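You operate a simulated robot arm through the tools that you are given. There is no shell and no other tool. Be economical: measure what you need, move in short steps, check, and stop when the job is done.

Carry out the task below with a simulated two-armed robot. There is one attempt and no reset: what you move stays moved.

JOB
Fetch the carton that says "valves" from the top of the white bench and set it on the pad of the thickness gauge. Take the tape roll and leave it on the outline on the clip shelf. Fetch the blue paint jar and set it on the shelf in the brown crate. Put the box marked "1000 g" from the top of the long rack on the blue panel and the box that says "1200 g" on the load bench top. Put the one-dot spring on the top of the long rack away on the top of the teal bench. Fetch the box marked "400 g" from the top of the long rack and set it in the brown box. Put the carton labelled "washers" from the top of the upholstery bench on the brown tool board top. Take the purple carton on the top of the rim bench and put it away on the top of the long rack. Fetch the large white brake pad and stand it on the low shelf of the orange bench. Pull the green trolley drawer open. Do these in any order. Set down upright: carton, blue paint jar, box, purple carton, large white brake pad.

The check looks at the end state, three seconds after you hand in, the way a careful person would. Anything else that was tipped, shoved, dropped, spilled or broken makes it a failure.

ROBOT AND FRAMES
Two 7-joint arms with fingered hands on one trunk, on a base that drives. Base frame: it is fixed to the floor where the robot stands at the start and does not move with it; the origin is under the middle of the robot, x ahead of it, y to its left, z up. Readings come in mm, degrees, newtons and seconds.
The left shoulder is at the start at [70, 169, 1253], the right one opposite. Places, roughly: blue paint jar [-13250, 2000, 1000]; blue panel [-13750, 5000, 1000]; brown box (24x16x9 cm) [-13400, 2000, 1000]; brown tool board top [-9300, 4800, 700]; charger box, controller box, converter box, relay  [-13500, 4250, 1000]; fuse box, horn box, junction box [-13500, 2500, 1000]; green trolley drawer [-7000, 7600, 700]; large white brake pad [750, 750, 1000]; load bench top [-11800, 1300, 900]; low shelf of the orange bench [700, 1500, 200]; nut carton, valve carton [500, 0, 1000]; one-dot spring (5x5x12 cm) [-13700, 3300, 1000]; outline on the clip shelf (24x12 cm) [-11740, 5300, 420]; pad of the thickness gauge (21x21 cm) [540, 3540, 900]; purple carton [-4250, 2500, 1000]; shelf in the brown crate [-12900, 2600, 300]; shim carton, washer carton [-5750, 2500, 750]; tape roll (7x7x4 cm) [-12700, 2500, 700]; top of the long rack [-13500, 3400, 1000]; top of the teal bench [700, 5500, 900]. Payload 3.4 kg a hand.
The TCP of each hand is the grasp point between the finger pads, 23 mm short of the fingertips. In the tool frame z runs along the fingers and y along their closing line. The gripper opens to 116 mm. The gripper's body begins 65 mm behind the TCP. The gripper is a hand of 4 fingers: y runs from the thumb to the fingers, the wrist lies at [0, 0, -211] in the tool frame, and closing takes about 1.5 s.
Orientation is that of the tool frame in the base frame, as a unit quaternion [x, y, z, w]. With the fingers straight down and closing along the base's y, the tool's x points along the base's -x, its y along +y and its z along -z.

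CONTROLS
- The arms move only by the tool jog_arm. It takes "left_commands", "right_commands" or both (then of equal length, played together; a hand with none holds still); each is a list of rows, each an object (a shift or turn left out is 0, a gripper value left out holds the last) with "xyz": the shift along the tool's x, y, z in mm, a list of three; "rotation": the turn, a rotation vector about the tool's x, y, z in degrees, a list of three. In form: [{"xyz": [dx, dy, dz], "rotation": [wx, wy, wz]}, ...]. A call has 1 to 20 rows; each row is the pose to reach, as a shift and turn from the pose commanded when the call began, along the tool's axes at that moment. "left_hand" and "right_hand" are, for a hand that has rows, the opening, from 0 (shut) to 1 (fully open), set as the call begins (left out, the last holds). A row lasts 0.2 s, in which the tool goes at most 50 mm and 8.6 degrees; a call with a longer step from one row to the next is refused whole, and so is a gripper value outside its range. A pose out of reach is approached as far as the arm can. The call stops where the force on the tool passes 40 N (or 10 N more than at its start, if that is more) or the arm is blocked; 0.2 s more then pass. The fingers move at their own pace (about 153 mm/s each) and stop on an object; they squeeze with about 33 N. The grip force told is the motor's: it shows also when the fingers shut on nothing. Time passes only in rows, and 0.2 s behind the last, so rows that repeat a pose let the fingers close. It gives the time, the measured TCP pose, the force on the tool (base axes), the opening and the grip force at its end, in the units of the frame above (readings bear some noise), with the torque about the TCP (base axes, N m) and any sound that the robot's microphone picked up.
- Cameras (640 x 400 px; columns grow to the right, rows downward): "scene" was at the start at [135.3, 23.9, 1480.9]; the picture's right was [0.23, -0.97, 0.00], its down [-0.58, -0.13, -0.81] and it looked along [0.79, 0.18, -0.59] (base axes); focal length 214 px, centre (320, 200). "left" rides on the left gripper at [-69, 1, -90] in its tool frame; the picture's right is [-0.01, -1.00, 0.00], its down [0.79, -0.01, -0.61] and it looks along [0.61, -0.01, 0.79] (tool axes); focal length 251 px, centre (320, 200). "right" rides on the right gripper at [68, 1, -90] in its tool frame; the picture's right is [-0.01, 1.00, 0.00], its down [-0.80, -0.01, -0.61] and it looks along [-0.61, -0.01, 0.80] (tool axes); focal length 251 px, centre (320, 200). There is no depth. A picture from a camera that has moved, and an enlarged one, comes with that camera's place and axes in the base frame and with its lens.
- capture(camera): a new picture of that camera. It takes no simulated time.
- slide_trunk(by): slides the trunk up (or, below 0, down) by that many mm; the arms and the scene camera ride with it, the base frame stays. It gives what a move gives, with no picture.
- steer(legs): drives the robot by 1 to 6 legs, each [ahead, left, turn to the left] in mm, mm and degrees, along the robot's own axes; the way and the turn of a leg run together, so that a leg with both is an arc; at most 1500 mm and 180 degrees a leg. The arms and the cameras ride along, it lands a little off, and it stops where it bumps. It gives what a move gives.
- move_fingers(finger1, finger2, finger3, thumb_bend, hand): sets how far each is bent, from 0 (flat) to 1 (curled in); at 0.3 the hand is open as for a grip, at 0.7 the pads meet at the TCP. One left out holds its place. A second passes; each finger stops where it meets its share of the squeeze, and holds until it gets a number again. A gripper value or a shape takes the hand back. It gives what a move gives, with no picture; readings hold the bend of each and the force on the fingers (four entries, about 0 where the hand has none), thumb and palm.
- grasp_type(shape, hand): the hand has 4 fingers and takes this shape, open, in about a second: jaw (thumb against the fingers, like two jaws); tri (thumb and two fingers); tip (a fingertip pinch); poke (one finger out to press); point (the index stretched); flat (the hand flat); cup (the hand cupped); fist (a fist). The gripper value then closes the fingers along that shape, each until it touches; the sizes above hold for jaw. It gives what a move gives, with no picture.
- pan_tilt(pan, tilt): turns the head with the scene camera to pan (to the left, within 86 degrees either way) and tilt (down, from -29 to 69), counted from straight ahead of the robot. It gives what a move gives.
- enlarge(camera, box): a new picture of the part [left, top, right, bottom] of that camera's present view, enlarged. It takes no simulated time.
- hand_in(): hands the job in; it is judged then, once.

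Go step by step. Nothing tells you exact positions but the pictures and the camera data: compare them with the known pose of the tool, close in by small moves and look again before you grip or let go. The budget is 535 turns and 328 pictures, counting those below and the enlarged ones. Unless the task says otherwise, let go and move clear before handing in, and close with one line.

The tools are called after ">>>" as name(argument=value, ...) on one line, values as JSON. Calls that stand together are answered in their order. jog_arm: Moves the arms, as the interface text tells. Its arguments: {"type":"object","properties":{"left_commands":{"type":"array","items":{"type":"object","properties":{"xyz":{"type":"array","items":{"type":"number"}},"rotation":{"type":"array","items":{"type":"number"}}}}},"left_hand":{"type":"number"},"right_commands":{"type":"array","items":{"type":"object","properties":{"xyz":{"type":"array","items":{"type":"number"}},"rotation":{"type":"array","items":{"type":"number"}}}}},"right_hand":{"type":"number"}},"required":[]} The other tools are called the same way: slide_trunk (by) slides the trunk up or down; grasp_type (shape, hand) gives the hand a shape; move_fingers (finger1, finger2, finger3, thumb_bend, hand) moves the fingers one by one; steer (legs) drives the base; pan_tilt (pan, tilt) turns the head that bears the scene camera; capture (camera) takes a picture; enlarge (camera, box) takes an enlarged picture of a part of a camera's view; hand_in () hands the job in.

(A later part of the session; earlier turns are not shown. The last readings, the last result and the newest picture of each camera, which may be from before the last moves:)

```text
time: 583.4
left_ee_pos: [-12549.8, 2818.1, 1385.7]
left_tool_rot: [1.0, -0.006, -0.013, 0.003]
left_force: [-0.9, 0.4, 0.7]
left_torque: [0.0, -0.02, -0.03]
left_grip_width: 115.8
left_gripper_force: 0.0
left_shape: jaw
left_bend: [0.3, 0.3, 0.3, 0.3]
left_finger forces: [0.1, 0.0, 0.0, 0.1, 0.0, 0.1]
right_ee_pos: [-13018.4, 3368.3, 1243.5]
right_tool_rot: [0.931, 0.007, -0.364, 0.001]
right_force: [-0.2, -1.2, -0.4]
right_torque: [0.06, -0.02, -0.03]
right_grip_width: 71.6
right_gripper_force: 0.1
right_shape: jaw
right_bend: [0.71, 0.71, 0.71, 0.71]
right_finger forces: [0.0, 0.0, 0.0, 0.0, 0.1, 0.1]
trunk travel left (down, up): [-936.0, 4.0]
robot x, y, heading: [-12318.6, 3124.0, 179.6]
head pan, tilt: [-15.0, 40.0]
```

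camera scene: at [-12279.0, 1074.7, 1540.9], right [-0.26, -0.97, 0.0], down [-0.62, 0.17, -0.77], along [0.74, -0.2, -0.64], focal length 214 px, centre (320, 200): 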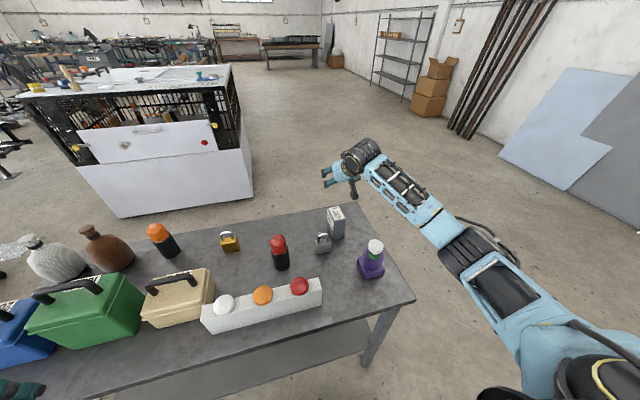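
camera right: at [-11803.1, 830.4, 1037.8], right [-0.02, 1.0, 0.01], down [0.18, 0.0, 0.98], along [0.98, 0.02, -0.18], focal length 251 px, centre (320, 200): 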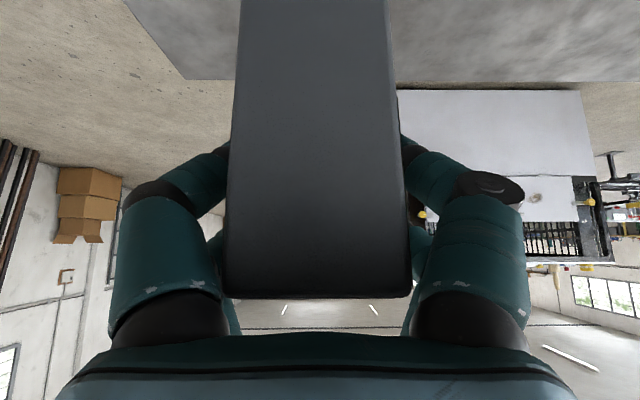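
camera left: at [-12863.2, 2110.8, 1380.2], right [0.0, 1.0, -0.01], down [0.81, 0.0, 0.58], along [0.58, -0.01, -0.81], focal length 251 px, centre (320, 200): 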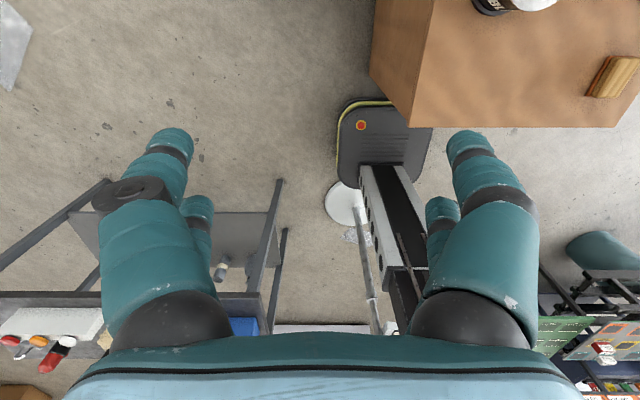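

Past the fan. Now I'll turn to face north so the rack is on the left side, and test a sideways reach with the left arm in free air.

>>> steer(legs=[[0, 0, -90]])

>>> jog_arm(left_commands=[{"xyz": [8, 10, 5], "rotation": [0, 0, -8]}, {"xyz": [20, 25, 10], "rotation": [0, 0, -16]}, {"xyz": [32, 50, 15], "rotation": [0, 0, -24]}, {"xyz": [45, 75, 20], "rotation": [0, 0, -32]}, {"xyz": [58, 100, 25], "rotation": [0, 0, -40]}, {"xyz": [70, 125, 30], "rotation": [0, 0, -48]}, {"xyz": [82, 150, 35], "rotation": [0, 0, -56]}, {"xyz": [94, 175, 40], "rotation": [0, 0, -64]}, {"xyz": [106, 200, 45], "rotation": [0, 0, -72]}, {"xyz": [118, 225, 50], "rotation": [0, 0, -80]}, {"xyz": [130, 250, 55], "rotation": [0, 0, -88]}, {"xyz": [130, 250, 55], "rotation": [0, 0, -88]}])

>>> pan_tilt(pan=70, tilt=35)

>>> capture(camera="scene")

```text
time: 587.6
left_ee_pos: [-12630.7, 3351.6, 1386.5]
left_tool_rot: [-0.707, 0.707, 0.013, 0.008]
left_force: [-0.2, -0.8, -0.3]
left_torque: [0.02, 0.0, -0.01]
left_grip_width: 115.5
left_gripper_force: 0.2
left_shape: jaw
left_bend: [0.3, 0.3, 0.3, 0.3]
left_finger forces: [0.0, 0.0, 0.0, 0.0, 0.0, 0.1]
right_ee_pos: [-12086.9, 3825.2, 1243.3]
right_tool_rot: [0.668, -0.649, -0.26, -0.254]
right_force: [-0.6, 0.7, 0.5]
right_torque: [-0.02, -0.01, 0.01]
right_grip_width: 71.4
right_gripper_force: 0.0
right_shape: jaw
right_bend: [0.71, 0.71, 0.71, 0.71]
right_finger forces: [0.0, 0.0, 0.0, 0.0, 0.1, 0.1]
trunk travel left (down, up): [-936.0, 4.0]
robot x, y, heading: [-12322.4, 3125.5, 90.0]
head pan, tilt: [-15.0, 40.0]
```

```text
time: 590.2
left_ee_pos: [-12881.9, 3221.9, 1331.1]
left_tool_rot: [1.0, -0.015, -0.004, -0.014]
left_force: [0.0, 0.0, 0.6]
left_torque: [-0.01, 0.01, 0.0]
left_grip_width: 115.8
left_gripper_force: 0.1
left_shape: jaw
left_bend: [0.3, 0.3, 0.3, 0.3]
left_finger forces: [0.0, 0.0, 0.0, 0.0, 0.0, 0.0]
left hand out of reach, approached as far as the arm can: row 1, 2, 3, 4
right_ee_pos: [-12088.1, 3824.6, 1244.0]
right_tool_rot: [0.668, -0.649, -0.262, -0.254]
right_force: [0.2, 0.1, -0.6]
right_torque: [0.02, -0.07, 0.0]
right_grip_width: 71.6
right_gripper_force: 0.1
right_shape: jaw
right_bend: [0.71, 0.71, 0.71, 0.71]
right_finger forces: [0.1, 0.0, 0.0, 0.0, 0.0, 0.0]
trunk travel left (down, up): [-936.0, 4.0]
robot x, y, heading: [-12321.7, 3124.5, 90.1]
head pan, tilt: [-15.0, 40.0]
```

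```text
time: 591.8
left_ee_pos: [-12881.1, 3222.4, 1329.2]
left_tool_rot: [1.0, -0.016, -0.004, -0.014]
left_force: [-0.3, -0.2, 0.8]
left_torque: [0.01, 0.02, 0.02]
left_grip_width: 116.0
left_gripper_force: 0.1
left_shape: jaw
left_bend: [0.3, 0.3, 0.3, 0.3]
left_finger forces: [0.1, 0.0, 0.0, 0.0, 0.1, 0.0]
right_ee_pos: [-12086.3, 3825.2, 1244.4]
right_tool_rot: [0.668, -0.649, -0.261, -0.253]
right_force: [0.1, -0.4, 0.2]
right_torque: [0.03, 0.02, 0.0]
right_grip_width: 71.3
right_gripper_force: 0.0
right_shape: jaw
right_bend: [0.71, 0.71, 0.71, 0.71]
right_finger forces: [0.0, 0.0, 0.0, 0.0, 0.0, 0.0]
trunk travel left (down, up): [-936.0, 4.0]
robot x, y, heading: [-12325.0, 3125.7, 90.1]
head pan, tilt: [70.0, 35.0]
```

```text
154 pictures are left
camera scene: at [-12405.9, 3210.9, 1658.5], right [0.34, 0.94, 0.0], down [0.54, -0.19, -0.82], along [-0.77, 0.28, -0.57], focal length 214 px, centre (320, 200)
```

scene: 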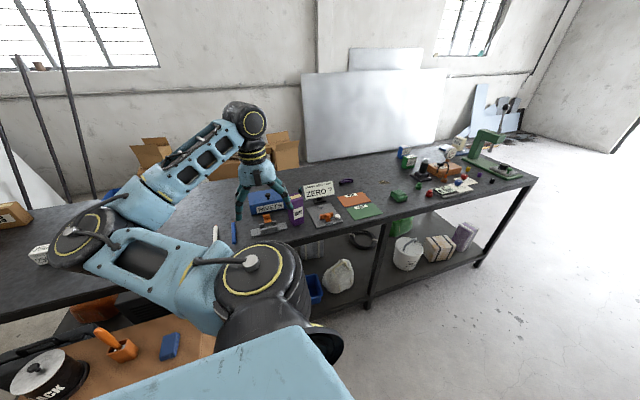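

The sideways pose works. Now tilting the hand outward 60° and extending.

>>> jog_arm(left_commands=[{"xyz": [-10, 0, 0], "rotation": [0, -8, 0]}, {"xyz": [-25, 0, 0], "rotation": [0, -16, 0]}, {"xyz": [-45, 0, 5], "rotation": [0, -24, 0]}, {"xyz": [-70, 0, 10], "rotation": [0, -32, 0]}, {"xyz": [-95, 0, 15], "rotation": [0, -40, 0]}, {"xyz": [-120, 0, 20], "rotation": [0, -48, 0]}, {"xyz": [-145, 0, 25], "rotation": [0, -56, 0]}, {"xyz": [-170, 0, 30], "rotation": [0, -62, 0]}, {"xyz": [-200, 0, 30], "rotation": [0, -65, 0]}, {"xyz": [-200, 0, 30], "rotation": [0, -65, 0]}])

```text
time: 594.0
left_ee_pos: [-13092.8, 3244.6, 1304.8]
left_tool_rot: [0.841, -0.007, -0.541, -0.021]
left_force: [0.3, -0.1, -0.6]
left_torque: [0.01, 0.0, 0.04]
left_grip_width: 116.0
left_gripper_force: 0.1
left_shape: jaw
left_bend: [0.3, 0.3, 0.3, 0.3]
left_finger forces: [0.0, 0.0, 0.1, 0.2, 0.1, 0.0]
left hand out of reach, approached as far as the arm can: row 3, 4, 5, 6, 7, 8, 9, 10
right_ee_pos: [-12087.1, 3825.1, 1243.9]
right_tool_rot: [0.668, -0.649, -0.261, -0.254]
right_force: [1.1, -0.9, -0.7]
right_torque: [0.02, 0.02, -0.01]
right_grip_width: 71.3
right_gripper_force: 0.1
right_shape: jaw
right_bend: [0.71, 0.71, 0.71, 0.71]
right_finger forces: [0.0, 0.0, 0.0, 0.0, 0.0, 0.1]
trunk travel left (down, up): [-936.0, 4.0]
robot x, y, heading: [-12323.3, 3125.6, 90.3]
head pan, tilt: [70.0, 35.0]
```

>>> jog_arm(left_commands=[{"xyz": [-15, 5, 33]}, {"xyz": [-30, 10, 66]}, {"xyz": [-45, 10, 99]}, {"xyz": [-45, 10, 99]}])

>>> capture(camera="scene")

```text
time: 595.0
left_ee_pos: [-13202.4, 3239.9, 1302.4]
left_tool_rot: [0.841, -0.007, -0.541, -0.022]
left_force: [-0.1, -0.1, -0.6]
left_torque: [0.0, 0.02, 0.01]
left_grip_width: 115.8
left_gripper_force: 0.1
left_shape: jaw
left_bend: [0.3, 0.3, 0.3, 0.3]
left_finger forces: [0.1, 0.0, 0.0, 0.0, 0.1, 0.0]
right_ee_pos: [-12088.0, 3825.6, 1244.2]
right_tool_rot: [0.669, -0.648, -0.262, -0.253]
right_force: [-1.0, 0.7, -0.8]
right_torque: [-0.02, 0.0, -0.01]
right_grip_width: 71.2
right_gripper_force: 0.1
right_shape: jaw
right_bend: [0.71, 0.71, 0.71, 0.71]
right_finger forces: [0.0, 0.0, 0.0, 0.1, 0.0, 0.1]
trunk travel left (down, up): [-936.0, 4.0]
robot x, y, heading: [-12325.3, 3130.2, 90.1]
head pan, tilt: [70.0, 35.0]
```

```text
153 pictures are left
camera scene: at [-12405.6, 3210.8, 1658.5], right [0.34, 0.94, 0.0], down [0.54, -0.19, -0.82], along [-0.77, 0.28, -0.57], focal length 214 px, centre (320, 200)
```

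scene: 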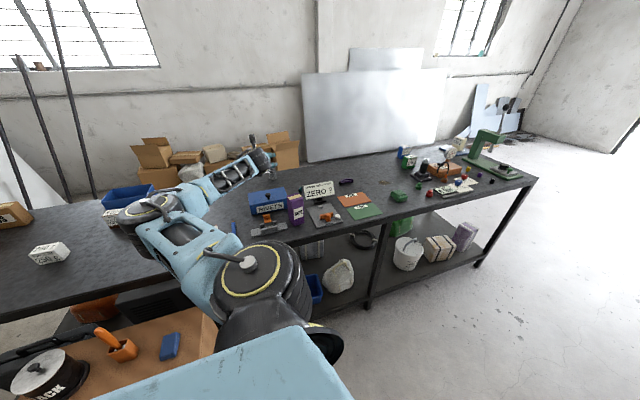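

Excellent reach sideways. I'll drive alongside the rack so the hand comes over the spring.

>>> steer(legs=[[107, 0, 0], [0, 450, 0]])

>>> capture(camera="left")

>>> capture(camera="scene")

```text
time: 598.4
left_ee_pos: [-13644.0, 3348.6, 1303.5]
left_tool_rot: [0.841, -0.008, -0.541, -0.022]
left_force: [-0.3, -0.3, 0.2]
left_torque: [0.01, 0.03, -0.04]
left_grip_width: 115.8
left_gripper_force: 0.0
left_shape: jaw
left_bend: [0.3, 0.3, 0.3, 0.3]
left_finger forces: [0.0, 0.1, 0.0, 0.1, 0.0, 0.0]
right_ee_pos: [-12527.1, 3930.7, 1243.8]
right_tool_rot: [0.667, -0.649, -0.262, -0.254]
right_force: [-0.6, 0.2, 0.1]
right_torque: [-0.01, 0.01, -0.01]
right_grip_width: 71.3
right_gripper_force: 0.0
right_shape: jaw
right_bend: [0.71, 0.71, 0.71, 0.71]
right_finger forces: [0.1, 0.0, 0.0, 0.0, 0.0, 0.1]
trunk travel left (down, up): [-936.0, 4.0]
robot x, y, heading: [-12765.2, 3233.5, 90.0]
head pan, tilt: [70.0, 35.0]
```

```text
152 pictures are left
camera left: at [-13591.3, 3342.6, 1403.5], right [0.03, 1.0, 0.04], down [0.88, -0.01, -0.47], along [-0.47, 0.05, -0.88], focal length 251 px, centre (320, 200)
```

left: 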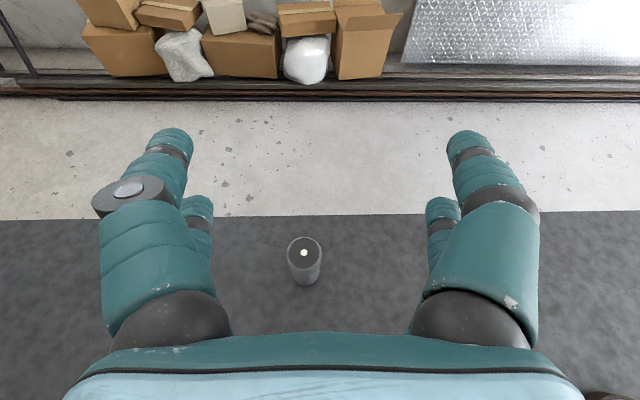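

```text
151 pictures are left
camera scene: at [-12847.7, 3317.7, 1658.7], right [0.34, 0.94, 0.0], down [0.54, -0.2, -0.82], along [-0.77, 0.28, -0.57], focal length 214 px, centre (320, 200)
```

scene: 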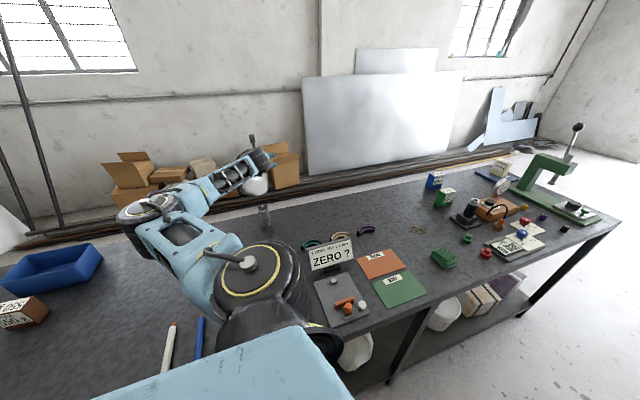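

The one-dot spring is right below at (-13690,3339). Moving over it and lowering the hand partly.

>>> jog_arm(left_commands=[{"xyz": [-9, 5, 20]}, {"xyz": [-18, 9, 40]}, {"xyz": [5, 9, 50]}, {"xyz": [30, 9, 62]}, {"xyz": [50, 9, 70]}, {"xyz": [64, 9, 77]}, {"xyz": [64, 9, 77]}])

>>> capture(camera="left")

>>> pan_tilt(pan=75, tilt=45)

>>> capture(camera="scene")

```text
time: 600.0
left_ee_pos: [-13690.6, 3342.7, 1212.9]
left_tool_rot: [0.841, -0.008, -0.541, -0.022]
left_force: [0.8, -0.4, -0.6]
left_torque: [-0.01, 0.0, -0.01]
left_grip_width: 115.9
left_gripper_force: 0.0
left_shape: jaw
left_bend: [0.3, 0.3, 0.3, 0.3]
left_finger forces: [0.0, 0.0, 0.0, 0.0, 0.0, 0.1]
right_ee_pos: [-12528.8, 3931.6, 1244.2]
right_tool_rot: [0.667, -0.65, -0.261, -0.255]
right_force: [0.2, 0.1, -0.9]
right_torque: [-0.03, 0.0, 0.0]
right_grip_width: 71.5
right_gripper_force: 0.0
right_shape: jaw
right_bend: [0.71, 0.71, 0.71, 0.71]
right_finger forces: [0.0, 0.1, 0.0, 0.0, 0.1, 0.1]
trunk travel left (down, up): [-936.0, 4.0]
robot x, y, heading: [-12767.7, 3231.8, 90.1]
head pan, tilt: [70.0, 35.0]
```

```text
150 pictures are left
camera left: at [-13637.5, 3337.9, 1311.8], right [0.03, 1.0, 0.04], down [0.88, -0.01, -0.47], along [-0.47, 0.05, -0.88], focal length 251 px, centre (320, 200)
```

left: 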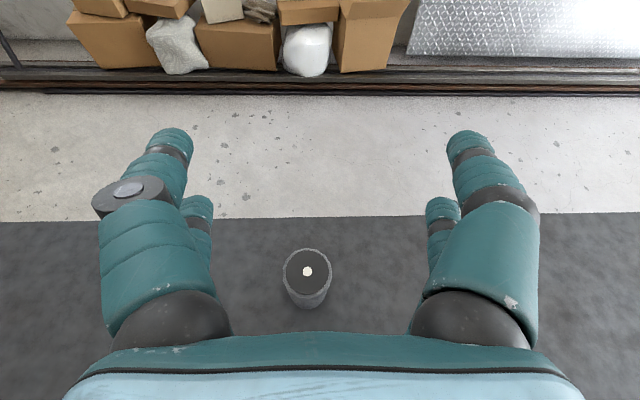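

```text
time: 600.8
left_ee_pos: [-13689.5, 3343.6, 1212.7]
left_tool_rot: [0.841, -0.008, -0.541, -0.022]
left_force: [0.3, 0.2, 0.6]
left_torque: [-0.01, -0.01, 0.03]
left_grip_width: 115.9
left_gripper_force: 0.1
left_shape: jaw
left_bend: [0.3, 0.3, 0.3, 0.3]
left_finger forces: [0.0, 0.0, 0.0, 0.0, 0.0, 0.1]
right_ee_pos: [-12528.2, 3930.8, 1244.1]
right_tool_rot: [0.667, -0.65, -0.262, -0.254]
right_force: [-0.1, 0.0, 0.1]
right_torque: [-0.02, -0.01, 0.01]
right_grip_width: 71.6
right_gripper_force: 0.1
right_shape: jaw
right_bend: [0.71, 0.71, 0.71, 0.71]
right_finger forces: [0.1, 0.0, 0.1, 0.0, 0.0, 0.1]
trunk travel left (down, up): [-936.0, 4.0]
robot x, y, heading: [-12772.7, 3233.8, 90.0]
head pan, tilt: [75.0, 45.0]
```

```text
149 pictures are left
camera scene: at [-12846.2, 3308.3, 1643.8], right [0.26, 0.97, 0.0], down [0.68, -0.18, -0.71], along [-0.68, 0.18, -0.71], focal length 214 px, centre (320, 200)
```

scene: 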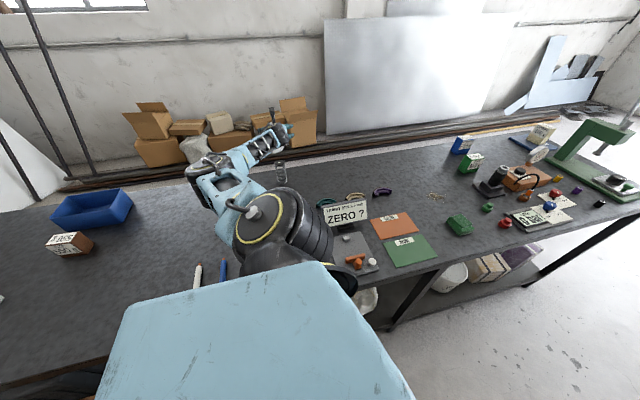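

>>> jog_arm(left_commands=[{"xyz": [0, 6, 0]}, {"xyz": [0, 6, 0]}])

>>> slide_trunk(by=-120)

>>> capture(camera="left")

>>> enlarge(camera="scene", box=[160, 90, 400, 260])

```text
time: 601.4
left_ee_pos: [-13689.3, 3336.6, 1211.9]
left_tool_rot: [0.841, -0.008, -0.54, -0.022]
left_force: [0.3, 0.4, -1.1]
left_torque: [0.0, -0.01, 0.02]
left_grip_width: 116.0
left_gripper_force: 0.1
left_shape: jaw
left_bend: [0.3, 0.3, 0.3, 0.3]
left_finger forces: [0.0, 0.1, 0.0, 0.0, 0.0, 0.0]
right_ee_pos: [-12529.3, 3931.2, 1244.1]
right_tool_rot: [0.666, -0.65, -0.261, -0.255]
right_force: [0.3, -0.3, 0.3]
right_torque: [0.0, 0.02, 0.0]
right_grip_width: 71.5
right_gripper_force: 0.0
right_shape: jaw
right_bend: [0.71, 0.71, 0.71, 0.71]
right_finger forces: [0.0, 0.1, 0.0, 0.0, 0.0, 0.0]
trunk travel left (down, up): [-936.0, 4.0]
robot x, y, heading: [-12767.2, 3232.6, 90.0]
head pan, tilt: [75.0, 45.0]
```

```text
time: 602.9
left_ee_pos: [-13689.6, 3335.2, 1092.3]
left_tool_rot: [0.841, -0.008, -0.541, -0.022]
left_force: [0.5, -0.2, 0.0]
left_torque: [-0.02, -0.05, -0.01]
left_grip_width: 115.8
left_gripper_force: 0.0
left_shape: jaw
left_bend: [0.3, 0.3, 0.3, 0.3]
left_finger forces: [0.1, 0.0, 0.1, 0.0, 0.0, 0.1]
right_ee_pos: [-12530.1, 3930.5, 1122.7]
right_tool_rot: [0.667, -0.65, -0.261, -0.254]
right_force: [0.4, -0.1, 0.4]
right_torque: [0.01, -0.01, -0.01]
right_grip_width: 71.3
right_gripper_force: 0.0
right_shape: jaw
right_bend: [0.71, 0.71, 0.71, 0.71]
right_finger forces: [0.0, 0.0, 0.0, 0.1, 0.0, 0.0]
trunk travel left (down, up): [-816.0, 124.0]
robot x, y, heading: [-12766.5, 3232.5, 89.8]
head pan, tilt: [75.0, 45.0]
```

```text
148 pictures are left
camera left: at [-13637.4, 3331.7, 1191.7], right [0.03, 1.0, 0.04], down [0.88, -0.01, -0.47], along [-0.47, 0.05, -0.88], focal length 251 px, centre (320, 200)
```

left: 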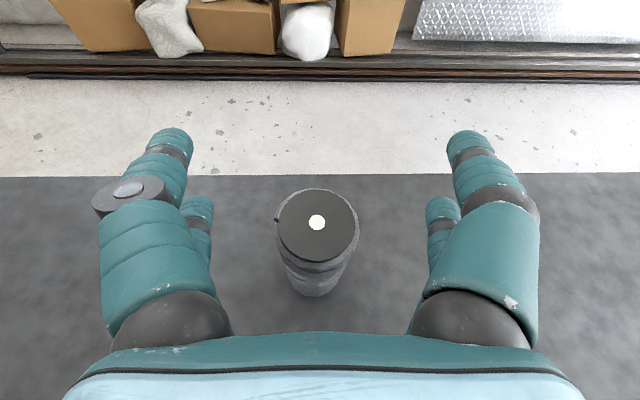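

```text
2.35 times, centred on (280, 175) of scene
camera zoom: at [-12846.1, 3308.2, 1523.7], right [0.26, 0.97, 0.0], down [0.68, -0.18, -0.71], along [-0.68, 0.18, -0.71], focal length 505 px, centre (414, 259)
```

zoom: 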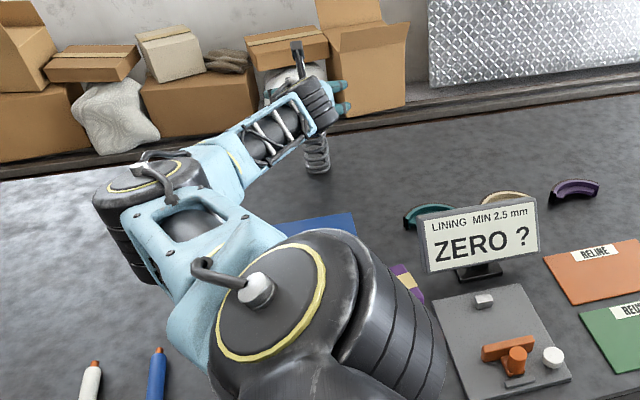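

>>> slide_trunk(by=-40)

>>> slide_trunk(by=-26)

>>> capture(camera="left")

```text
time: 603.7
left_ee_pos: [-13690.6, 3336.0, 1052.5]
left_tool_rot: [0.841, -0.008, -0.541, -0.022]
left_force: [0.2, -0.5, -0.6]
left_torque: [-0.05, 0.01, -0.02]
left_grip_width: 116.2
left_gripper_force: 0.0
left_shape: jaw
left_bend: [0.3, 0.3, 0.3, 0.3]
left_finger forces: [0.0, 0.0, 0.1, 0.1, 0.0, 0.1]
right_ee_pos: [-12529.5, 3931.4, 1084.3]
right_tool_rot: [0.667, -0.65, -0.261, -0.254]
right_force: [-0.1, -0.5, -0.2]
right_torque: [0.01, 0.03, 0.0]
right_grip_width: 71.3
right_gripper_force: 0.1
right_shape: jaw
right_bend: [0.71, 0.71, 0.71, 0.71]
right_finger forces: [0.1, 0.0, 0.0, 0.0, 0.0, 0.0]
trunk travel left (down, up): [-776.0, 164.0]
robot x, y, heading: [-12766.9, 3232.9, 90.1]
head pan, tilt: [75.0, 45.0]
```

```text
time: 604.4
left_ee_pos: [-13690.8, 3336.9, 1027.2]
left_tool_rot: [0.841, -0.008, -0.541, -0.022]
left_force: [0.0, -0.7, 0.8]
left_torque: [-0.02, -0.03, 0.0]
left_grip_width: 116.1
left_gripper_force: 0.0
left_shape: jaw
left_bend: [0.3, 0.3, 0.3, 0.3]
left_finger forces: [0.0, 0.1, 0.1, 0.0, 0.0, 0.1]
right_ee_pos: [-12529.4, 3930.4, 1057.5]
right_tool_rot: [0.667, -0.65, -0.26, -0.254]
right_force: [0.2, -0.2, 0.1]
right_torque: [0.01, -0.02, 0.02]
right_grip_width: 71.4
right_gripper_force: 0.0
right_shape: jaw
right_bend: [0.71, 0.71, 0.71, 0.71]
right_finger forces: [0.1, 0.0, 0.0, 0.0, 0.1, 0.0]
trunk travel left (down, up): [-750.0, 190.0]
robot x, y, heading: [-12769.6, 3228.2, 89.7]
head pan, tilt: [75.0, 45.0]
```

```text
146 pictures are left
camera left: at [-13637.4, 3331.6, 1125.7], right [0.03, 1.0, 0.04], down [0.88, -0.01, -0.47], along [-0.47, 0.05, -0.88], focal length 251 px, centre (320, 200)
```

left: 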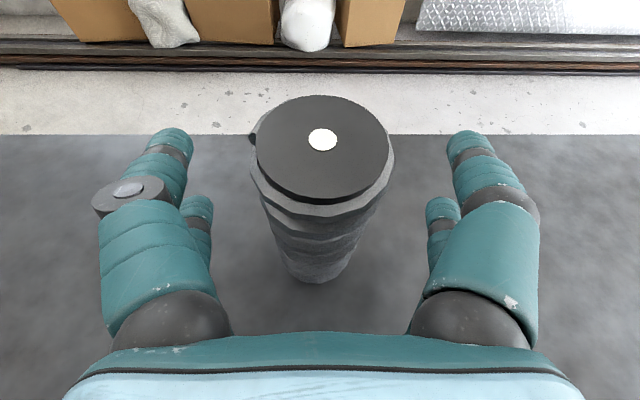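

Spring is centred between the fingers. Closing.

>>> jog_arm(left_hand=0, left_commands=[{"xyz": [0, 0, 0]}, {"xyz": [0, 0, 0]}, {"xyz": [0, 0, 0]}, {"xyz": [0, 0, 0]}, {"xyz": [0, 0, 0]}, {"xyz": [0, 0, 0]}, {"xyz": [0, 0, 0]}, {"xyz": [0, 0, 0]}])

>>> slide_trunk(by=180)

>>> capture(camera="left")

```text
time: 606.2
left_ee_pos: [-13691.3, 3336.6, 1027.2]
left_tool_rot: [0.84, -0.008, -0.541, -0.022]
left_force: [-1.5, -1.7, 1.9]
left_torque: [-0.12, -0.07, -0.01]
left_grip_width: 32.5
left_gripper_force: 33.1
left_shape: jaw
left_bend: [0.75, 0.74, 0.74, 0.79]
left_finger forces: [29.4, 29.1, 29.9, 0.0, 31.6, 0.0]
right_ee_pos: [-12530.2, 3931.3, 1057.8]
right_tool_rot: [0.667, -0.65, -0.261, -0.254]
right_force: [-0.1, 0.1, -0.5]
right_torque: [0.02, -0.04, -0.02]
right_grip_width: 71.4
right_gripper_force: 0.0
right_shape: jaw
right_bend: [0.71, 0.71, 0.71, 0.71]
right_finger forces: [0.1, 0.1, 0.0, 0.1, 0.0, 0.0]
trunk travel left (down, up): [-750.0, 190.0]
robot x, y, heading: [-12764.4, 3233.6, 89.9]
head pan, tilt: [75.0, 45.0]
```

```text
time: 608.2
left_ee_pos: [-13692.7, 3337.8, 1206.0]
left_tool_rot: [0.841, -0.008, -0.54, -0.022]
left_force: [0.4, -0.7, -3.1]
left_torque: [0.04, -0.01, 0.02]
left_grip_width: 32.6
left_gripper_force: 33.6
left_shape: jaw
left_bend: [0.75, 0.74, 0.74, 0.79]
left_finger forces: [28.7, 28.7, 30.5, 0.0, 31.2, 0.0]
right_ee_pos: [-12530.7, 3931.7, 1236.7]
right_tool_rot: [0.667, -0.651, -0.259, -0.254]
right_force: [-0.4, 0.1, -0.2]
right_torque: [0.0, -0.01, 0.0]
right_grip_width: 71.4
right_gripper_force: 0.1
right_shape: jaw
right_bend: [0.71, 0.71, 0.71, 0.71]
right_finger forces: [0.0, 0.0, 0.0, 0.0, 0.0, 0.1]
trunk travel left (down, up): [-930.0, 10.0]
robot x, y, heading: [-12766.4, 3233.1, 90.1]
head pan, tilt: [75.0, 45.0]
```

```text
145 pictures are left
camera left: at [-13638.2, 3331.9, 1305.0], right [0.03, 1.0, 0.04], down [0.88, -0.01, -0.47], along [-0.47, 0.05, -0.88], focal length 251 px, centre (320, 200)
```

left: 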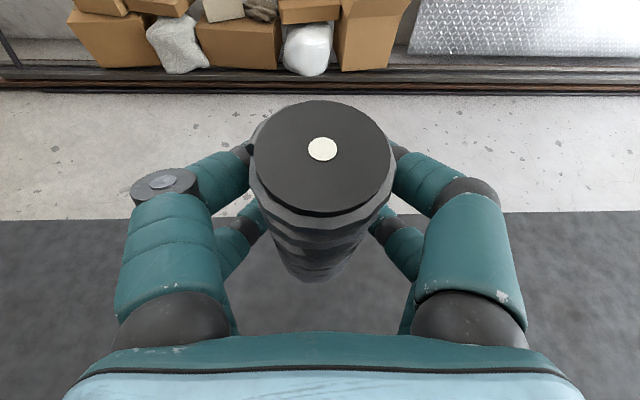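

Spring lifted upright. I'll strafe clear of the rack, then fold the left arm back to a forward, compact pose.

>>> steer(legs=[[0, -650, 0]])

>>> jog_arm(left_commands=[{"xyz": [12, 0, -40], "rotation": [0, 7, 0]}, {"xyz": [24, 0, -80], "rotation": [0, 14, 0]}, {"xyz": [36, 0, -120], "rotation": [0, 21, 0]}, {"xyz": [48, 0, -160], "rotation": [0, 28, 0]}, {"xyz": [60, 0, -200], "rotation": [0, 35, 0]}, {"xyz": [72, 0, -240], "rotation": [0, 42, 0]}, {"xyz": [84, 0, -280], "rotation": [0, 49, 0]}, {"xyz": [96, 0, -320], "rotation": [0, 57, 0]}, {"xyz": [108, 0, -358], "rotation": [0, 65, 0]}, {"xyz": [108, 0, -358], "rotation": [0, 65, 0]}])

```text
time: 611.8
left_ee_pos: [-13043.7, 3337.7, 1204.2]
left_tool_rot: [0.841, -0.009, -0.54, -0.023]
left_force: [-0.5, 0.3, -2.7]
left_torque: [-0.02, 0.0, 0.03]
left_grip_width: 32.2
left_gripper_force: 33.7
left_shape: jaw
left_bend: [0.75, 0.74, 0.74, 0.79]
left_finger forces: [28.7, 28.8, 30.3, 0.0, 31.2, 0.0]
right_ee_pos: [-11882.3, 3931.4, 1238.3]
right_tool_rot: [0.668, -0.65, -0.259, -0.255]
right_force: [0.0, 0.3, -0.7]
right_torque: [0.01, -0.02, -0.02]
right_grip_width: 71.9
right_gripper_force: 0.1
right_shape: jaw
right_bend: [0.71, 0.71, 0.71, 0.71]
right_finger forces: [0.1, 0.0, 0.0, 0.0, 0.1, 0.0]
trunk travel left (down, up): [-930.0, 10.0]
robot x, y, heading: [-12116.6, 3231.8, 90.0]
head pan, tilt: [75.0, 45.0]
```

```text
time: 614.0
left_ee_pos: [-12677.3, 3341.4, 1263.3]
left_tool_rot: [1.0, -0.019, -0.005, -0.014]
left_force: [0.2, 0.0, -1.9]
left_torque: [0.01, 0.03, 0.01]
left_grip_width: 31.2
left_gripper_force: 33.2
left_shape: jaw
left_bend: [0.75, 0.74, 0.74, 0.8]
left_finger forces: [30.0, 30.0, 31.3, 0.1, 31.4, 0.2]
left hand out of reach, approached as far as the arm can: row 6, 7, 8, 9, 10
right_ee_pos: [-11879.4, 3929.2, 1238.4]
right_tool_rot: [0.666, -0.651, -0.26, -0.255]
right_force: [0.2, 0.2, 0.7]
right_torque: [-0.01, 0.02, 0.03]
right_grip_width: 71.6
right_gripper_force: 0.1
right_shape: jaw
right_bend: [0.71, 0.71, 0.71, 0.71]
right_finger forces: [0.1, 0.2, 0.1, 0.0, 0.1, 0.1]
trunk travel left (down, up): [-930.0, 10.0]
robot x, y, heading: [-12117.3, 3236.4, 90.0]
head pan, tilt: [75.0, 45.0]
```

>>> jog_arm(left_commands=[{"xyz": [21, -20, 0], "rotation": [0, 0, 8]}, {"xyz": [42, -40, 0], "rotation": [0, 0, 16]}, {"xyz": [63, -60, 0], "rotation": [0, 0, 24]}, {"xyz": [84, -80, 0], "rotation": [0, 0, 32]}, {"xyz": [105, -100, 0], "rotation": [0, 0, 40]}, {"xyz": [126, -125, 0], "rotation": [0, 0, 48]}, {"xyz": [147, -150, 0], "rotation": [0, 0, 56]}, {"xyz": [168, -175, 0], "rotation": [0, 0, 64]}, {"xyz": [189, -195, 0], "rotation": [0, 0, 72]}, {"xyz": [210, -210, 0], "rotation": [0, 0, 80]}, {"xyz": [225, -225, 0], "rotation": [0, 0, 88]}, {"xyz": [225, -225, 0], "rotation": [0, 0, 88]}])

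>>> pan_tilt(pan=0, tilt=20)

>>> capture(camera="scene")

```text
time: 616.6
left_ee_pos: [-12446.1, 3560.5, 1266.6]
left_tool_rot: [-0.706, 0.708, 0.013, 0.007]
left_force: [-0.1, -0.4, -2.4]
left_torque: [0.06, -0.01, 0.0]
left_grip_width: 31.4
left_gripper_force: 33.4
left_shape: jaw
left_bend: [0.76, 0.74, 0.74, 0.81]
left_finger forces: [30.4, 29.7, 30.7, 0.0, 29.8, 0.0]
right_ee_pos: [-11881.2, 3930.2, 1236.9]
right_tool_rot: [0.667, -0.65, -0.26, -0.255]
right_force: [0.2, 0.2, -0.5]
right_torque: [0.02, 0.0, 0.02]
right_grip_width: 71.4
right_gripper_force: 0.1
right_shape: jaw
right_bend: [0.71, 0.71, 0.71, 0.71]
right_finger forces: [0.0, 0.0, 0.0, 0.1, 0.1, 0.0]
trunk travel left (down, up): [-930.0, 10.0]
robot x, y, heading: [-12117.7, 3232.9, 90.0]
head pan, tilt: [75.0, 45.0]
```

```text
time: 618.1
left_ee_pos: [-12446.8, 3561.1, 1266.6]
left_tool_rot: [-0.706, 0.708, 0.011, 0.007]
left_force: [-1.4, 0.1, -2.1]
left_torque: [0.05, -0.04, -0.01]
left_grip_width: 31.2
left_gripper_force: 32.7
left_shape: jaw
left_bend: [0.76, 0.74, 0.74, 0.81]
left_finger forces: [30.3, 29.6, 30.6, 0.0, 29.8, 0.0]
right_ee_pos: [-11880.7, 3930.8, 1238.4]
right_tool_rot: [0.667, -0.651, -0.259, -0.254]
right_force: [1.1, 0.1, -0.6]
right_torque: [0.02, -0.01, -0.02]
right_grip_width: 71.5
right_gripper_force: 0.1
right_shape: jaw
right_bend: [0.71, 0.71, 0.71, 0.71]
right_finger forces: [0.1, 0.0, 0.0, 0.0, 0.1, 0.0]
trunk travel left (down, up): [-930.0, 10.0]
robot x, y, heading: [-12117.2, 3232.8, 90.1]
head pan, tilt: [0.0, 20.0]
```

```text
144 pictures are left
camera scene: at [-12119.3, 3380.8, 1676.3], right [1.0, 0.0, 0.0], down [0.0, -0.34, -0.94], along [0.0, 0.94, -0.34], focal length 214 px, centre (320, 200)
```

scene: 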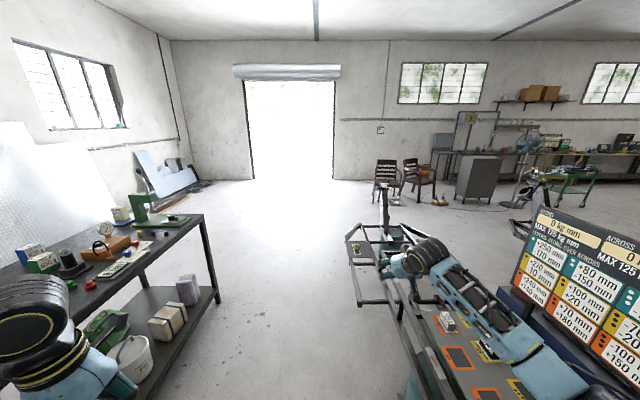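

Right hand back to a compact tool-down pose, then I'll drive east past the fan along y≈2850 facing north.

>>> jog_arm(right_hand=1, right_commands=[{"xyz": [31, 0, -28], "rotation": [0, 7, 0]}, {"xyz": [62, 0, -56], "rotation": [0, 14, 0]}, {"xyz": [93, 0, -84], "rotation": [0, 21, 0]}, {"xyz": [124, 0, -112], "rotation": [0, 28, 0]}, {"xyz": [155, 0, -140], "rotation": [0, 35, 0]}, {"xyz": [186, 0, -167], "rotation": [0, 42, 0]}, {"xyz": [186, 0, -167], "rotation": [0, 42, 0]}])

>>> steer(legs=[[-350, 0, 0], [0, -1100, 0]])

>>> pan_tilt(pan=-70, tilt=22)

>>> capture(camera="scene")

```text
time: 619.7
left_ee_pos: [-12446.0, 3560.8, 1267.4]
left_tool_rot: [-0.706, 0.708, 0.013, 0.008]
left_force: [1.0, -0.5, -2.5]
left_torque: [0.05, 0.0, 0.0]
left_grip_width: 31.3
left_gripper_force: 33.0
left_shape: jaw
left_bend: [0.76, 0.74, 0.74, 0.81]
left_finger forces: [30.5, 29.6, 30.8, 0.0, 29.7, 0.0]
right_ee_pos: [-11873.9, 3680.2, 1232.4]
right_tool_rot: [0.716, -0.698, -0.003, -0.004]
right_force: [0.1, 0.2, 0.9]
right_torque: [0.03, -0.01, 0.01]
right_grip_width: 115.9
right_gripper_force: 0.0
right_shape: jaw
right_bend: [0.3, 0.3, 0.3, 0.3]
right_finger forces: [0.0, 0.0, 0.0, 0.1, 0.0, 0.1]
trunk travel left (down, up): [-930.0, 10.0]
robot x, y, heading: [-12118.1, 3234.3, 89.8]
head pan, tilt: [0.0, 20.0]
```

```text
time: 627.2
left_ee_pos: [-11362.1, 3206.5, 1266.7]
left_tool_rot: [0.708, -0.706, -0.012, -0.007]
left_force: [0.2, -0.6, -2.4]
left_torque: [0.05, -0.05, 0.02]
left_grip_width: 31.1
left_gripper_force: 32.5
left_shape: jaw
left_bend: [0.76, 0.74, 0.74, 0.81]
left_finger forces: [30.6, 29.5, 30.6, 0.0, 29.7, 0.1]
right_ee_pos: [-10790.5, 3329.6, 1233.1]
right_tool_rot: [0.718, -0.696, -0.004, -0.005]
right_force: [-0.1, -0.5, 0.4]
right_torque: [-0.06, 0.04, 0.0]
right_grip_width: 115.8
right_gripper_force: 0.0
right_shape: jaw
right_bend: [0.3, 0.3, 0.3, 0.3]
right_finger forces: [0.0, 0.0, 0.0, 0.0, 0.0, 0.0]
trunk travel left (down, up): [-930.0, 10.0]
robot x, y, heading: [-11031.2, 2880.5, 90.6]
head pan, tilt: [0.0, 20.0]
```

```text
time: 628.6
left_ee_pos: [-11361.6, 3206.6, 1268.0]
left_tool_rot: [0.708, -0.706, -0.012, -0.007]
left_force: [0.3, 0.3, -3.4]
left_torque: [0.0, 0.0, 0.05]
left_grip_width: 31.4
left_gripper_force: 33.2
left_shape: jaw
left_bend: [0.76, 0.74, 0.74, 0.81]
left_finger forces: [30.5, 29.4, 30.7, 0.1, 29.6, 0.0]
right_ee_pos: [-10788.6, 3330.8, 1233.0]
right_tool_rot: [0.718, -0.696, -0.004, -0.005]
right_force: [-0.4, -0.3, -0.5]
right_torque: [-0.04, -0.02, -0.02]
right_grip_width: 115.9
right_gripper_force: 0.1
right_shape: jaw
right_bend: [0.3, 0.3, 0.3, 0.3]
right_finger forces: [0.0, 0.1, 0.1, 0.0, 0.0, 0.0]
trunk travel left (down, up): [-930.0, 10.0]
robot x, y, heading: [-11030.9, 2882.0, 90.6]
head pan, tilt: [-70.0, 22.0]
```

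```text
143 pictures are left
camera scene: at [-10945.0, 2968.5, 1673.1], right [0.35, -0.94, 0.0], down [-0.35, -0.13, -0.93], along [0.87, 0.32, -0.37], focal length 214 px, centre (320, 200)
```

scene: 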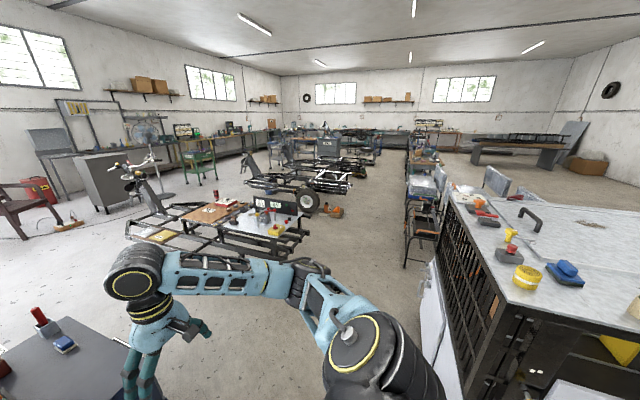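

The corridor east (y≈3350) is open between the chairs and the chassis; the brown tool board is visible on the chassis at about (-9400,4800). Driving east to the washers.

>>> steer(legs=[[0, -700, 0], [0, 0, -90.6], [600, 430, 0], [1500, 0, 0], [1400, 0, 0]])

>>> pan_tilt(pan=-25, tilt=25)

>>> capture(camera="scene")

```text
time: 653.5
left_ee_pos: [-6487.5, 3531.0, 1268.4]
left_tool_rot: [0.021, 1.0, 0.003, 0.015]
left_force: [0.1, 0.0, -2.9]
left_torque: [0.01, -0.05, 0.0]
left_grip_width: 31.0
left_gripper_force: 33.0
left_shape: jaw
left_bend: [0.76, 0.74, 0.74, 0.81]
left_finger forces: [29.9, 29.3, 29.5, 0.0, 30.1, 0.0]
right_ee_pos: [-6390.5, 2954.1, 1232.7]
right_tool_rot: [0.008, 1.0, 0.0, 0.006]
right_force: [-0.1, -0.2, 0.1]
right_torque: [0.0, 0.01, 0.0]
right_grip_width: 115.8
right_gripper_force: 0.1
right_shape: jaw
right_bend: [0.3, 0.3, 0.3, 0.3]
right_finger forces: [0.0, 0.0, 0.1, 0.0, 0.0, 0.0]
trunk travel left (down, up): [-930.0, 10.0]
robot x, y, heading: [-6823.7, 3217.7, -2.6]
head pan, tilt: [-70.0, 22.0]
```

```text
time: 654.6
left_ee_pos: [-6486.1, 3531.9, 1267.1]
left_tool_rot: [0.022, 1.0, 0.004, 0.014]
left_force: [0.1, -0.4, -2.7]
left_torque: [-0.04, -0.08, 0.04]
left_grip_width: 30.9
left_gripper_force: 33.2
left_shape: jaw
left_bend: [0.76, 0.74, 0.74, 0.81]
left_finger forces: [29.9, 29.3, 29.7, 0.0, 29.9, 0.1]
right_ee_pos: [-6389.8, 2954.7, 1232.3]
right_tool_rot: [0.008, 1.0, 0.0, 0.006]
right_force: [0.1, 0.3, -0.4]
right_torque: [0.02, 0.02, -0.02]
right_grip_width: 115.9
right_gripper_force: 0.0
right_shape: jaw
right_bend: [0.3, 0.3, 0.3, 0.3]
right_finger forces: [0.0, 0.0, 0.0, 0.0, 0.0, 0.1]
trunk travel left (down, up): [-930.0, 10.0]
robot x, y, heading: [-6827.1, 3219.9, -2.5]
head pan, tilt: [-25.0, 25.0]
```

```text
142 pictures are left
camera scene: at [-6694.6, 3177.9, 1668.3], right [-0.46, -0.89, 0.0], down [-0.38, 0.19, -0.91], along [0.8, -0.42, -0.42], focal length 214 px, centre (320, 200)
```

scene: 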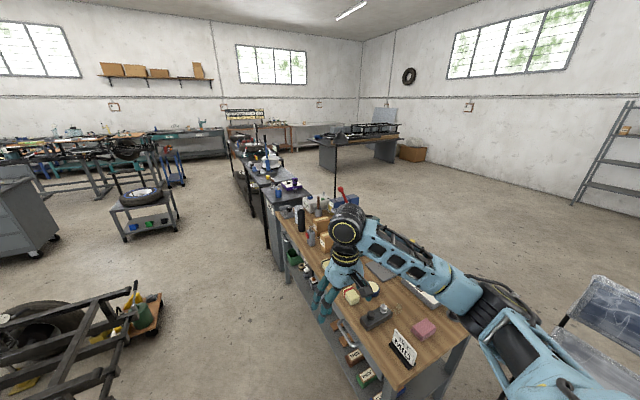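

>>> steer(legs=[[1370, 120, 2.5], [0, 0, -90]])

>>> pan_tilt(pan=-15, tilt=40)

>>> capture(camera="scene")

```text
time: 665.3
left_ee_pos: [-5120.9, 2976.1, 1266.7]
left_tool_rot: [0.706, 0.708, -0.008, 0.013]
left_force: [-0.3, 0.2, -1.8]
left_torque: [-0.05, 0.01, -0.02]
left_grip_width: 30.9
left_gripper_force: 32.8
left_shape: jaw
left_bend: [0.76, 0.74, 0.74, 0.81]
left_finger forces: [29.8, 29.1, 29.6, 0.0, 29.7, 0.1]
right_ee_pos: [-5690.5, 2853.2, 1233.0]
right_tool_rot: [0.698, 0.717, -0.004, 0.004]
right_force: [-0.4, -0.1, -0.2]
right_torque: [0.04, -0.02, 0.04]
right_grip_width: 116.1
right_gripper_force: 0.1
right_shape: jaw
right_bend: [0.3, 0.3, 0.3, 0.3]
right_finger forces: [0.0, 0.1, 0.0, 0.1, 0.0, 0.0]
trunk travel left (down, up): [-930.0, 10.0]
robot x, y, heading: [-5450.6, 3300.5, -89.9]
head pan, tilt: [-25.0, 25.0]
```

```text
time: 666.0
left_ee_pos: [-5120.4, 2976.5, 1266.7]
left_tool_rot: [0.707, 0.707, -0.008, 0.012]
left_force: [0.2, -0.5, -1.3]
left_torque: [-0.06, 0.01, 0.02]
left_grip_width: 30.9
left_gripper_force: 32.8
left_shape: jaw
left_bend: [0.76, 0.74, 0.74, 0.81]
left_finger forces: [29.7, 29.1, 29.6, 0.1, 29.7, 0.1]
right_ee_pos: [-5693.0, 2854.1, 1232.2]
right_tool_rot: [0.697, 0.717, -0.004, 0.004]
right_force: [0.6, 0.0, -0.9]
right_torque: [-0.01, 0.0, 0.0]
right_grip_width: 115.9
right_gripper_force: 0.1
right_shape: jaw
right_bend: [0.3, 0.3, 0.3, 0.3]
right_finger forces: [0.0, 0.0, 0.0, 0.1, 0.0, 0.0]
trunk travel left (down, up): [-930.0, 10.0]
robot x, y, heading: [-5447.7, 3302.2, -89.7]
head pan, tilt: [-15.0, 40.0]
```

```text
141 pictures are left
camera scene: at [-5470.5, 3173.5, 1645.0], right [-0.97, 0.26, 0.0], down [0.16, 0.62, -0.77], along [-0.2, -0.74, -0.64], focal length 214 px, centre (320, 200)
```

scene: 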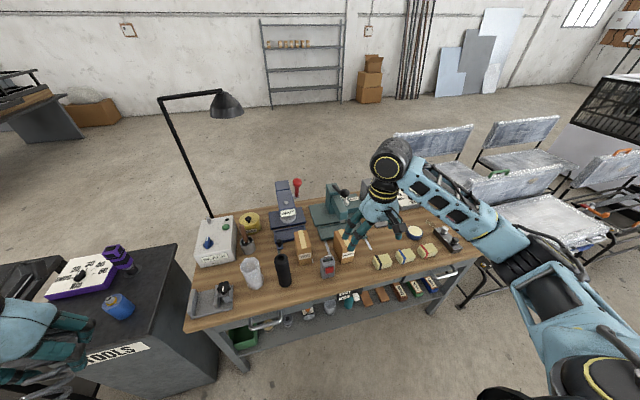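

>>> enlarge(camera="scene", box=[250, 200, 410, 300])

>>> capture(camera="right")

```text
4.00 times, centred on (330, 250) of scene
camera zoom: at [-5470.5, 3173.5, 1645.0], right [-0.97, 0.26, 0.0], down [0.16, 0.62, -0.77], along [-0.2, -0.74, -0.64], focal length 858 px, centre (280, 0)
```

zoom: 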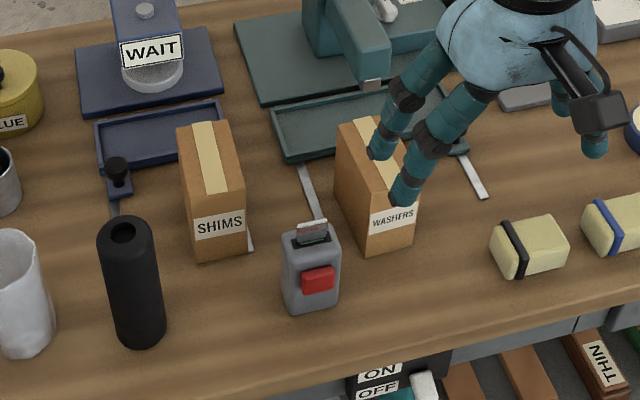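

```text
139 pictures are left
camera right: at [-5694.1, 2922.8, 1320.5], right [1.0, 0.02, 0.0], down [0.02, -0.79, 0.62], along [0.01, -0.62, -0.79], focal length 251 px, centre (320, 200)
```

right: 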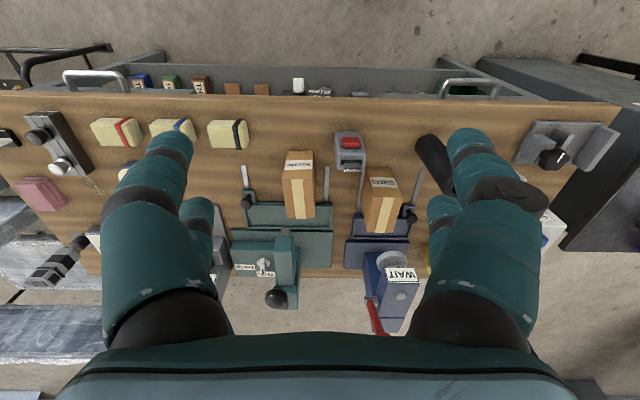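

WASHERS is the western carton at about (-5731,2628), top z≈922. Closing in with the right hand.

>>> steer(legs=[[195, -38, 0]])

>>> jog_arm(right_hand=0.8, right_commands=[{"xyz": [-10, 0, 45]}, {"xyz": [-20, 0, 90]}, {"xyz": [-30, 0, 135]}, {"xyz": [-30, 0, 180]}, {"xyz": [-30, 0, 180]}])

>>> capture(camera="right")

```text
time: 667.6
left_ee_pos: [-5157.4, 2786.2, 1268.8]
left_tool_rot: [0.707, 0.707, -0.008, 0.013]
left_force: [-0.1, 0.4, -3.0]
left_torque: [-0.06, 0.02, -0.03]
left_grip_width: 30.9
left_gripper_force: 32.9
left_shape: jaw
left_bend: [0.76, 0.74, 0.74, 0.81]
left_finger forces: [29.7, 29.1, 29.5, 0.1, 29.8, 0.0]
right_ee_pos: [-5729.2, 2663.8, 1234.3]
right_tool_rot: [0.697, 0.717, -0.006, 0.005]
right_force: [-0.5, 0.1, 0.9]
right_torque: [-0.03, 0.03, 0.02]
right_grip_width: 116.0
right_gripper_force: 0.1
right_shape: jaw
right_bend: [0.3, 0.3, 0.3, 0.3]
right_finger forces: [0.0, 0.0, 0.0, 0.0, 0.0, 0.0]
trunk travel left (down, up): [-930.0, 10.0]
robot x, y, heading: [-5487.4, 3110.4, -89.9]
head pan, tilt: [-15.0, 40.0]
```

```text
time: 668.8
left_ee_pos: [-5158.1, 2783.9, 1267.8]
left_tool_rot: [0.707, 0.707, -0.009, 0.014]
left_force: [-0.5, 0.8, -2.9]
left_torque: [-0.07, 0.01, -0.03]
left_grip_width: 30.9
left_gripper_force: 33.1
left_shape: jaw
left_bend: [0.76, 0.74, 0.74, 0.81]
left_finger forces: [29.8, 29.1, 29.5, 0.0, 29.7, 0.0]
right_ee_pos: [-5729.9, 2628.5, 1052.4]
right_tool_rot: [0.697, 0.717, -0.005, 0.003]
right_force: [-0.1, 0.6, -1.3]
right_torque: [-0.02, -0.01, -0.02]
right_grip_width: 92.7
right_gripper_force: 0.1
right_shape: jaw
right_bend: [0.58, 0.58, 0.58, 0.58]
right_finger forces: [0.0, 0.0, 0.1, 0.0, 0.0, 0.1]
trunk travel left (down, up): [-930.0, 10.0]
robot x, y, heading: [-5489.0, 3104.8, -90.0]
head pan, tilt: [-15.0, 40.0]
```

```text
138 pictures are left
camera right: at [-5731.0, 2697.9, 1141.1], right [1.0, 0.02, 0.0], down [0.02, -0.79, 0.62], along [0.01, -0.62, -0.79], focal length 251 px, centre (320, 200)
```

right: 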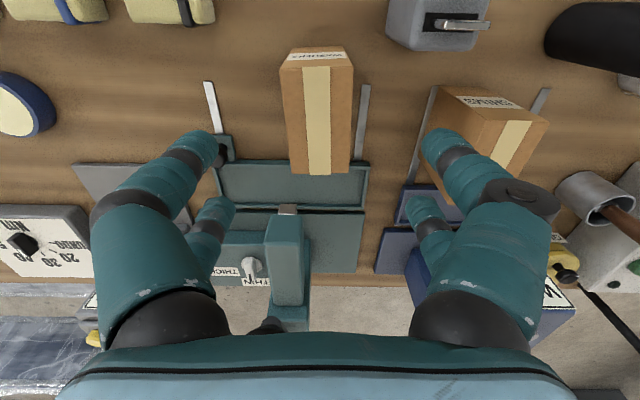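

>>> jog_arm(right_commands=[{"xyz": [-13, -2, 40]}, {"xyz": [-13, -2, 80]}, {"xyz": [-13, -2, 115]}, {"xyz": [-13, -2, 145]}, {"xyz": [-13, -2, 145]}])

>>> capture(camera="right")

```text
time: 670.0
left_ee_pos: [-5158.0, 2780.9, 1266.2]
left_tool_rot: [0.707, 0.707, -0.008, 0.013]
left_force: [0.6, 0.2, -2.7]
left_torque: [-0.04, 0.03, -0.03]
left_grip_width: 30.8
left_gripper_force: 33.0
left_shape: jaw
left_bend: [0.76, 0.74, 0.74, 0.81]
left_finger forces: [29.8, 29.1, 29.6, 0.1, 29.7, 0.0]
right_ee_pos: [-5731.8, 2613.5, 909.0]
right_tool_rot: [0.697, 0.717, -0.004, 0.004]
right_force: [-0.1, 0.5, 0.3]
right_torque: [0.01, 0.02, -0.03]
right_grip_width: 92.9
right_gripper_force: 0.0
right_shape: jaw
right_bend: [0.58, 0.58, 0.58, 0.58]
right_finger forces: [0.0, 0.1, 0.0, 0.0, 0.0, 0.0]
trunk travel left (down, up): [-930.0, 10.0]
robot x, y, heading: [-5490.8, 3111.1, -89.8]
head pan, tilt: [-15.0, 40.0]
```

```text
137 pictures are left
camera right: at [-5732.3, 2681.8, 996.8], right [1.0, 0.02, 0.0], down [0.02, -0.79, 0.62], along [0.01, -0.62, -0.79], focal length 251 px, centre (320, 200)
```

right: 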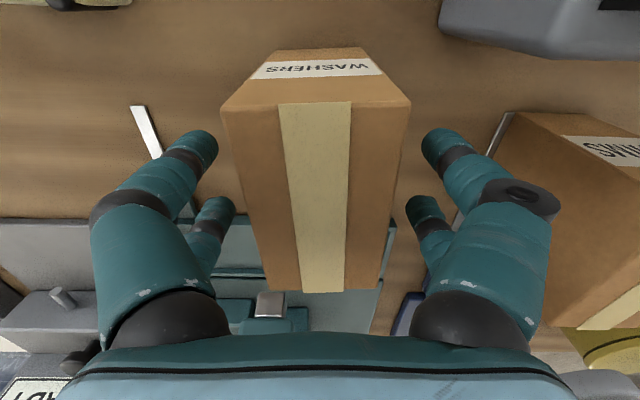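

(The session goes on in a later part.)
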